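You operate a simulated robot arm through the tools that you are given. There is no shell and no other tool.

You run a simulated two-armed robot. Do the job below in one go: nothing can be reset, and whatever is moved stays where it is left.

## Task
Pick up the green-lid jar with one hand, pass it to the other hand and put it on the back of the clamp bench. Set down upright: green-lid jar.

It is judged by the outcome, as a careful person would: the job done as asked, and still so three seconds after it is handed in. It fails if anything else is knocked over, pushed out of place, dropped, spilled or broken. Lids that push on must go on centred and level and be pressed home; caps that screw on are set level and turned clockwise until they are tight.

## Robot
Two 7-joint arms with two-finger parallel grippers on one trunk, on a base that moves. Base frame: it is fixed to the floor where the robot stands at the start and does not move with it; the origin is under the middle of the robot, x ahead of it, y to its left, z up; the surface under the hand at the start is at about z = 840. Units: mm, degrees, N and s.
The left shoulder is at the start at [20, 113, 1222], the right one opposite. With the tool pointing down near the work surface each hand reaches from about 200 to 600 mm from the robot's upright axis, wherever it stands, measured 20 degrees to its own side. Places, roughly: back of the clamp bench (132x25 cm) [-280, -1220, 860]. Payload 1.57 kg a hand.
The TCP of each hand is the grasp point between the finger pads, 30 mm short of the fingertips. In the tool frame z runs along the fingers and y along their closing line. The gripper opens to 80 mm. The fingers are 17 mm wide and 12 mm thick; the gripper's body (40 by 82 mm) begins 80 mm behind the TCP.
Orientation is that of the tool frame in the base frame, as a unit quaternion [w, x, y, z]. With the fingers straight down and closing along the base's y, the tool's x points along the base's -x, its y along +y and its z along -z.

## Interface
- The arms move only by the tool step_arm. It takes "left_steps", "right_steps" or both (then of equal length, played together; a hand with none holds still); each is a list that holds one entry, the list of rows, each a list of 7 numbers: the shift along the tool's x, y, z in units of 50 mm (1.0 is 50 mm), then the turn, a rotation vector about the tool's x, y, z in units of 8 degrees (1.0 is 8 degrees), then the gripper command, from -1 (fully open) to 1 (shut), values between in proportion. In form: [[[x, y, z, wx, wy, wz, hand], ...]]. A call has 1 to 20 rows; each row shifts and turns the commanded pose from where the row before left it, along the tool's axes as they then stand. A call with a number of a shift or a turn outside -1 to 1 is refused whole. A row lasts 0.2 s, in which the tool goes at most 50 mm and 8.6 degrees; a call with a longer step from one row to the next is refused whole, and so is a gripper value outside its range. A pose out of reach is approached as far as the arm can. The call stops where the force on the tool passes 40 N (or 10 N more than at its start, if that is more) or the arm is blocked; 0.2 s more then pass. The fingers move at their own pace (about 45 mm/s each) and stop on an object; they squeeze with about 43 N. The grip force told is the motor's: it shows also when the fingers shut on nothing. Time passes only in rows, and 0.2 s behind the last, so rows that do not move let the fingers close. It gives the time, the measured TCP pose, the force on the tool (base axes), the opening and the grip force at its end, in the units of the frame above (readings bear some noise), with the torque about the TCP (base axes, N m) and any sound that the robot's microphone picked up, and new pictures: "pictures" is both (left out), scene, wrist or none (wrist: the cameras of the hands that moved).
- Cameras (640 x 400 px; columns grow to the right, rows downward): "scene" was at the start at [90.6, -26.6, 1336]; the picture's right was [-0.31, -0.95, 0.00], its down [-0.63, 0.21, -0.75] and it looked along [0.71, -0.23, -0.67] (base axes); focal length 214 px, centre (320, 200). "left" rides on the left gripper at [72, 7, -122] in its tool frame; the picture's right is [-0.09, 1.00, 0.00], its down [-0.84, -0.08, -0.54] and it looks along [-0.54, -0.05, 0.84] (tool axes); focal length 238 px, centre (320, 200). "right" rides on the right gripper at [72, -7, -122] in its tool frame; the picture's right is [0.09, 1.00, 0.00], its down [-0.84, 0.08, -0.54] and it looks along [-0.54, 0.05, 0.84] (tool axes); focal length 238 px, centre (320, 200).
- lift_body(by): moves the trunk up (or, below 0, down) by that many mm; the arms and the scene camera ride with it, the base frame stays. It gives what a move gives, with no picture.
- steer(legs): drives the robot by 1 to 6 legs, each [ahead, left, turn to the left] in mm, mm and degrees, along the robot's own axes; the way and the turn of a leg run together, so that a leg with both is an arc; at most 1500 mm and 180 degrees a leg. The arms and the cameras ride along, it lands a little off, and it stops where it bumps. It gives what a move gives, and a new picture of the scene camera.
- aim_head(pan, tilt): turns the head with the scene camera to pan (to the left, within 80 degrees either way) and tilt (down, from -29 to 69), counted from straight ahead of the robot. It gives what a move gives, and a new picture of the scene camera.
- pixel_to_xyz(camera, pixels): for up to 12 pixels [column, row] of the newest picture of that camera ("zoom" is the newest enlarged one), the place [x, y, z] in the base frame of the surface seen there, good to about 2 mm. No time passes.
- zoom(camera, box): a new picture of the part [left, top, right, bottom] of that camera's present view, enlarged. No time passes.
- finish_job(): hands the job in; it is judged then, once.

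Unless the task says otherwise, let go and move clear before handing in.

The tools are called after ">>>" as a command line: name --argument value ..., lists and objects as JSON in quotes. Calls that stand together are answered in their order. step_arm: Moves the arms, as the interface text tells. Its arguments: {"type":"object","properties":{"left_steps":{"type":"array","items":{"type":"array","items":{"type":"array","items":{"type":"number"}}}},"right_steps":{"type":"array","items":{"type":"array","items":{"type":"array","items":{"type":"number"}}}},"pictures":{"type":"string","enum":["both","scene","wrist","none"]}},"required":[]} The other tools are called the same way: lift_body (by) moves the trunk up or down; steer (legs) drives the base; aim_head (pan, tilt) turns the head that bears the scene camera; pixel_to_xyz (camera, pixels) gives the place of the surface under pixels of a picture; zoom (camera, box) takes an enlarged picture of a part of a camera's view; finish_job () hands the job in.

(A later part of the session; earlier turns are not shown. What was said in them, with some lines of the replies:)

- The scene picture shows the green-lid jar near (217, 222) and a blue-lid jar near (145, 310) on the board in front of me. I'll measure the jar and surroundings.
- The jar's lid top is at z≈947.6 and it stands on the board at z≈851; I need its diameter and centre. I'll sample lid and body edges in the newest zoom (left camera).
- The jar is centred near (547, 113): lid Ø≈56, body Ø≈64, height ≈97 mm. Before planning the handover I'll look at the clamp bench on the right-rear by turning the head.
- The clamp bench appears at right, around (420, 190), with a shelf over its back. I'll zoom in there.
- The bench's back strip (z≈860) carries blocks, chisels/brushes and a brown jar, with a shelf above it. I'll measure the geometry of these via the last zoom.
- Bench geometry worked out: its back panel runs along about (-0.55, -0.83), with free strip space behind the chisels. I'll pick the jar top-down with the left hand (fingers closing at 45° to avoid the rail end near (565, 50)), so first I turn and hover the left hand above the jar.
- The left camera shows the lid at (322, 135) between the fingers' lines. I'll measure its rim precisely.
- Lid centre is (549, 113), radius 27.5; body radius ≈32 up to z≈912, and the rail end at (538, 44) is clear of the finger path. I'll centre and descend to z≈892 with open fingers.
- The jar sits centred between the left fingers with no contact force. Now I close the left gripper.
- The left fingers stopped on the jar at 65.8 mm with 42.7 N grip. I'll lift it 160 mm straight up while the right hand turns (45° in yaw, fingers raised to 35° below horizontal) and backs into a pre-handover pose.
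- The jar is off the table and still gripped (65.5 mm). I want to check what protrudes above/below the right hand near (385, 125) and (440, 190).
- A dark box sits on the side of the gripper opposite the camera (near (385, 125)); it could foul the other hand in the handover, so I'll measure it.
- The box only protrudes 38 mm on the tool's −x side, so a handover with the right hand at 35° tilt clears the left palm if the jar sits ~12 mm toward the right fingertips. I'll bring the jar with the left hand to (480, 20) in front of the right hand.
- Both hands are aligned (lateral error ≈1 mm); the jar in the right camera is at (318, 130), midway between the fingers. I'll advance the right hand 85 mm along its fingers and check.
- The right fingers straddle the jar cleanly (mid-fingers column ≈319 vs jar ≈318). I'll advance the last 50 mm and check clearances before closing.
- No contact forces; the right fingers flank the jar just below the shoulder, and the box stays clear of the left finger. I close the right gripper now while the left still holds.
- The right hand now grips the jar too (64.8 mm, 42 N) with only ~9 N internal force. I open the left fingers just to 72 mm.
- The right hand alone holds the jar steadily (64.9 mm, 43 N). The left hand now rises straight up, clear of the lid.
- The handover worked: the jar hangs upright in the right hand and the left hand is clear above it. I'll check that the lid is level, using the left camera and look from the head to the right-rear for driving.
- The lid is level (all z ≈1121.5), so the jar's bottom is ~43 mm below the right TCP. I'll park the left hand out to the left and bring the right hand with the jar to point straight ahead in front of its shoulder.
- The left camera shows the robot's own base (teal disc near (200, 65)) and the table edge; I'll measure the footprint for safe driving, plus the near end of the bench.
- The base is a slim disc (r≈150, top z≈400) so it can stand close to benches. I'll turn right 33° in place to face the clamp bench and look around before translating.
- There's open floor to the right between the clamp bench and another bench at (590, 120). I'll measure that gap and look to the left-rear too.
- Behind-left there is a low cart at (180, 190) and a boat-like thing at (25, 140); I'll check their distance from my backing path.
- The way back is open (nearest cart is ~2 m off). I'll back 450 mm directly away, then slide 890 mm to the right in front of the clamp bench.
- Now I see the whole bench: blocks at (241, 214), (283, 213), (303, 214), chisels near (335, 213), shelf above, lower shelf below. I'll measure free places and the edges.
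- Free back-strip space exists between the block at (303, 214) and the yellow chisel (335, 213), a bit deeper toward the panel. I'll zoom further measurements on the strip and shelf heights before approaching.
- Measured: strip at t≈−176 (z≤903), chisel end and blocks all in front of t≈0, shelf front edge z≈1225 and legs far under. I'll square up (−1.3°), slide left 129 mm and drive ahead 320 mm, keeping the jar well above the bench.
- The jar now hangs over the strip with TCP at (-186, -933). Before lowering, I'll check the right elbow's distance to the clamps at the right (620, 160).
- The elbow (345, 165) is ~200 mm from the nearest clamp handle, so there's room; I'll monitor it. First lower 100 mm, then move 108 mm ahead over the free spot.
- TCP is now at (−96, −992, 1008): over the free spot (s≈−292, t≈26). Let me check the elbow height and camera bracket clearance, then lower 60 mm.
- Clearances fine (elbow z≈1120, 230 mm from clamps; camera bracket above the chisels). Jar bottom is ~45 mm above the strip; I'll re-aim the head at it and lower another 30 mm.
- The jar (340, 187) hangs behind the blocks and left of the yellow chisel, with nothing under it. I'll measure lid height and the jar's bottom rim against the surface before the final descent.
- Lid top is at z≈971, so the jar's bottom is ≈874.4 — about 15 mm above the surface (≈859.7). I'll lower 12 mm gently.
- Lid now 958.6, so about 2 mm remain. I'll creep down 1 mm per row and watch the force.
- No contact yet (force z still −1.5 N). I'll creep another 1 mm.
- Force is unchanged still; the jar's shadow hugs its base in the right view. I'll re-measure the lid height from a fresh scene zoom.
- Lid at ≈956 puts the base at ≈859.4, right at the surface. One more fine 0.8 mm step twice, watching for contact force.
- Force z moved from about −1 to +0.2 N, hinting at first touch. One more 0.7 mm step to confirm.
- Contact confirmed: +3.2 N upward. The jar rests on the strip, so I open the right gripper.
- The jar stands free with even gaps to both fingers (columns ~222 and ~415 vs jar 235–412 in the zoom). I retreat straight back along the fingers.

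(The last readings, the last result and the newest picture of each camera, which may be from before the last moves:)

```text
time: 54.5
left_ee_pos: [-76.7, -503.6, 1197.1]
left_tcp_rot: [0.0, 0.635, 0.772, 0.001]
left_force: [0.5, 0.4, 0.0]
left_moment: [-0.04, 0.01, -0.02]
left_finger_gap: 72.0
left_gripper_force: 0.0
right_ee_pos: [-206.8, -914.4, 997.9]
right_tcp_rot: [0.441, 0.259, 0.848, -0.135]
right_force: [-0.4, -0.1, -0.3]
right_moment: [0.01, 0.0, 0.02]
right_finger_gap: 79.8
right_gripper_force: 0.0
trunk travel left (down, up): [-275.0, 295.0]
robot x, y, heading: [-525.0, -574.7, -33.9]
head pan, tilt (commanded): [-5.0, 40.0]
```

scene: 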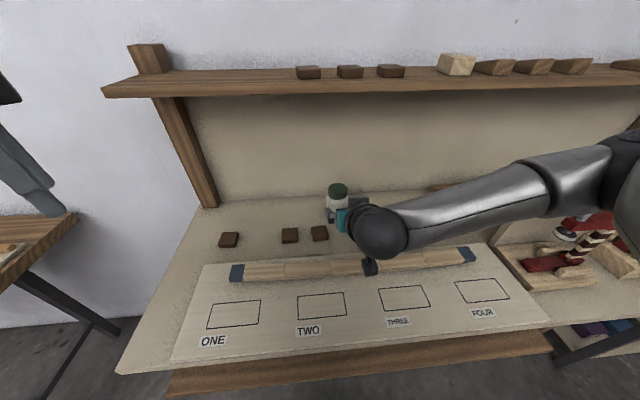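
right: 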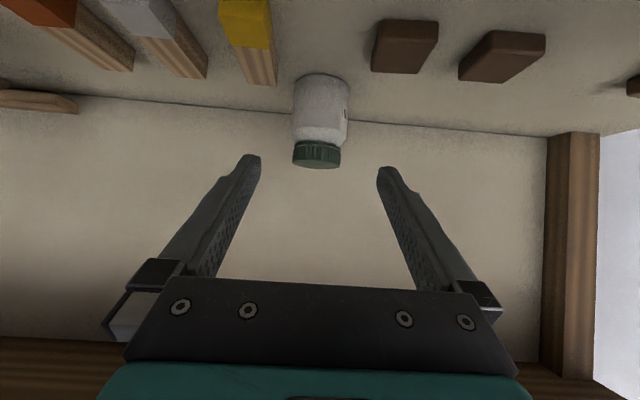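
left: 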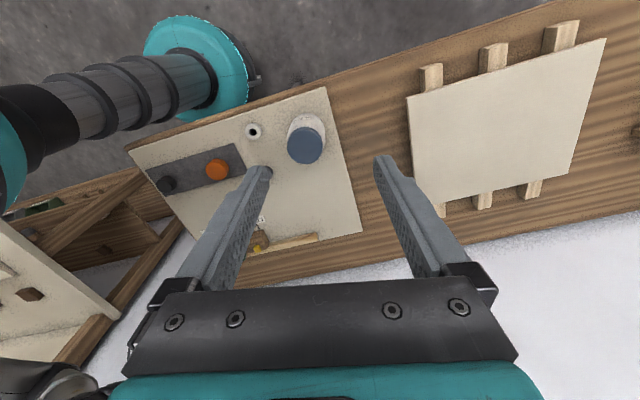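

The hand is clear and the jar stands upright behind the blocks (337, 195). I'll raise the right hand 100 mm and verify the scene.

>>> step_arm --right_steps '[[[-0.546, 0, -0.383, 0, 0, 0, -1], [-0.546, 0, -0.383, 0, 0, 0, -1], [-0.546, 0, -0.383, 0, 0, 0, -1], [0, 0, 0, 0, 0, 0, -1]]]' --pictures "both"

>>> steer --legs '[[-250, 0, 0]]'

>>> zoom --camera "scene" --box '[200, 120, 480, 300]'

```text
time: 55.5
left_ee_pos: [-78.1, -503.5, 1195.2]
left_tcp_rot: [0.0, 0.635, 0.773, 0.0]
left_force: [-0.9, -0.4, -0.1]
left_moment: [-0.02, 0.0, -0.02]
left_finger_gap: 71.9
left_gripper_force: 0.1
right_ee_pos: [-208.3, -913.8, 1096.8]
right_tcp_rot: [0.442, 0.258, 0.849, -0.134]
right_force: [-0.3, -0.2, -0.1]
right_moment: [-0.05, 0.02, 0.01]
right_finger_gap: 80.0
right_gripper_force: 0.0
trunk travel left (down, up): [-275.0, 295.0]
robot x, y, heading: [-525.8, -575.3, -33.8]
head pan, tilt (commanded): [-5.0, 40.0]
```

scene: 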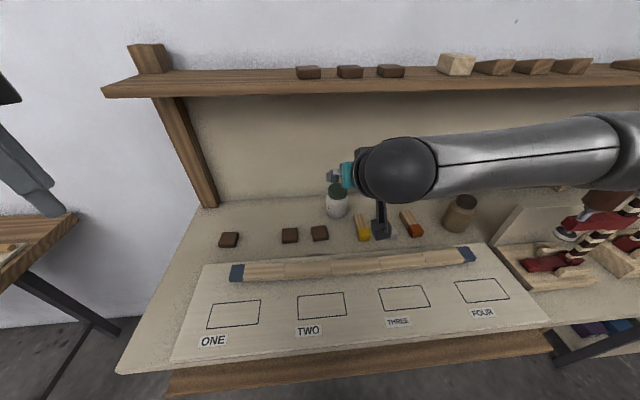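
right: 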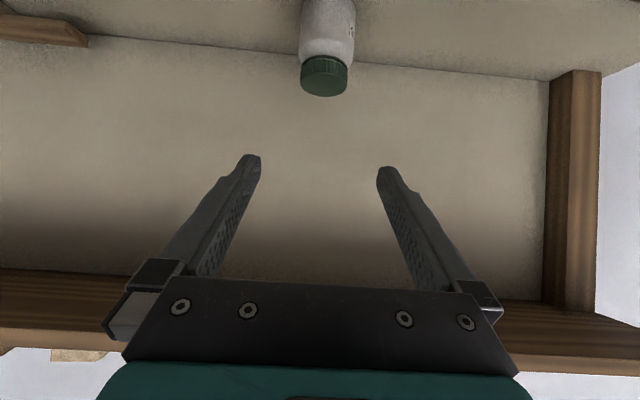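

```text
time: 57.3
left_ee_pos: [-284.8, -364.4, 1196.1]
left_tcp_rot: [0.001, 0.635, 0.772, 0.0]
left_force: [0.3, 0.1, 0.2]
left_moment: [0.01, -0.03, 0.0]
left_finger_gap: 72.1
left_gripper_force: 0.0
right_ee_pos: [-415.5, -774.8, 1096.5]
right_tcp_rot: [0.442, 0.259, 0.848, -0.135]
right_force: [-0.1, 0.0, -0.5]
right_moment: [-0.02, 0.0, 0.02]
right_finger_gap: 80.0
right_gripper_force: 0.1
trunk travel left (down, up): [-275.0, 295.0]
robot x, y, heading: [-733.3, -433.3, -33.8]
head pan, tilt (commanded): [-5.0, 40.0]
```

scene: 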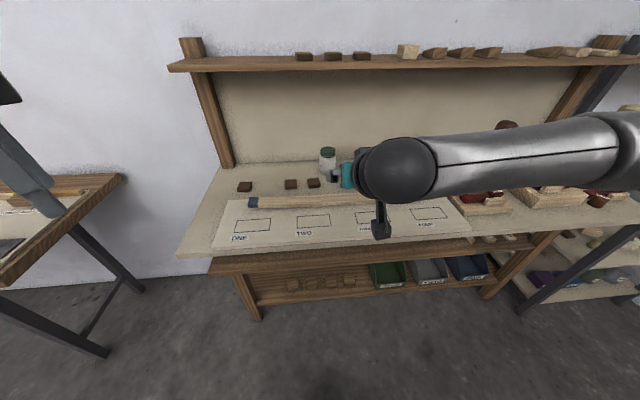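

```text
2.22 times, centred on (340, 210) of scene
```

zoom: 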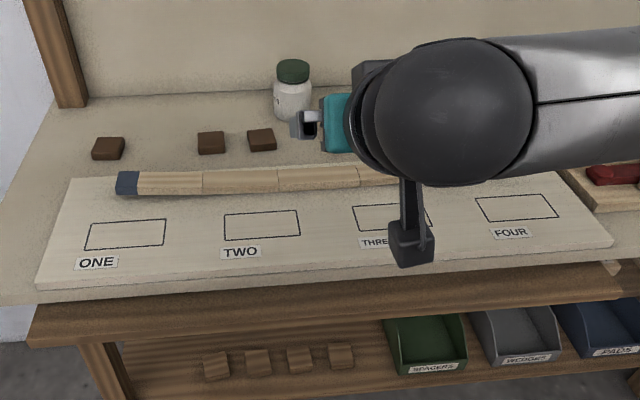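

The jar stands upright on the back strip at (327, 160), and blocks and chisels look untouched. A last measurement of the lid's level before handing in.

>>> pixel_to_xyz --camera "zoom" --pixels '[[293, 66], [283, 67], [302, 68], [293, 74], [293, 62], [290, 110]]'

>>> zoom --camera "scene" --box '[280, 130, 380, 200]'

```text
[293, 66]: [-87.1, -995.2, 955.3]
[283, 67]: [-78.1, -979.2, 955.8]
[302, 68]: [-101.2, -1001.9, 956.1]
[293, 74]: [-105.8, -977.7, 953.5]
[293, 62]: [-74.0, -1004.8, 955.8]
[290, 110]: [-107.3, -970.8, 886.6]
```

```text
5.71 times, centred on (330, 165) of scene
```

zoom: 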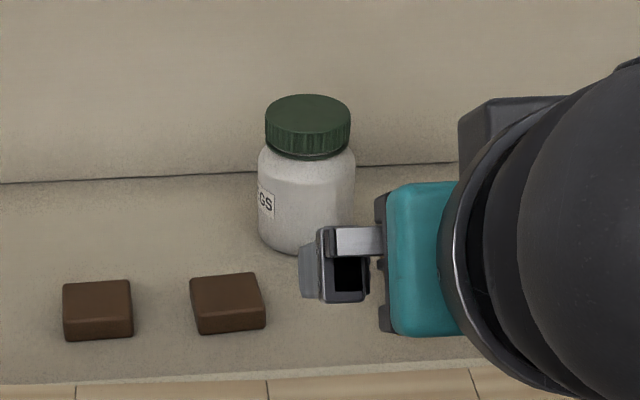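

The lid reads level at z≈955.6 (base ≈859, on the strip), the jar is upright at about (−87, −993), and both hands are clear. I hand the job in.

>>> finish_job

```text
The job is handed in.
```

The green-lid jar is standing upright on the back of the clamp bench, and I've handed the job in; I haven't seen the judgement.

- **Pick and pass:** I picked the jar up with the left hand, gripping the body rather than the lid. I passed it to the right hand in mid-air and placed it with the right.
- **Position:** it stands at about x −87, y −993, behind the dark blocks and to the left of the yellow-tipped chisel. The last readings put the lid level at about z 955.6, with the base on the strip at about 859.
- **Nothing else moved:** there were no bumps or unexpected forces during the moves. In the last pictures the blocks, chisels and other jars I could see were where they had been, though the right arm hid the chisel area in the final view.

Both hands are empty and clear of the bench. I backed the robot off 250 mm before handing in.
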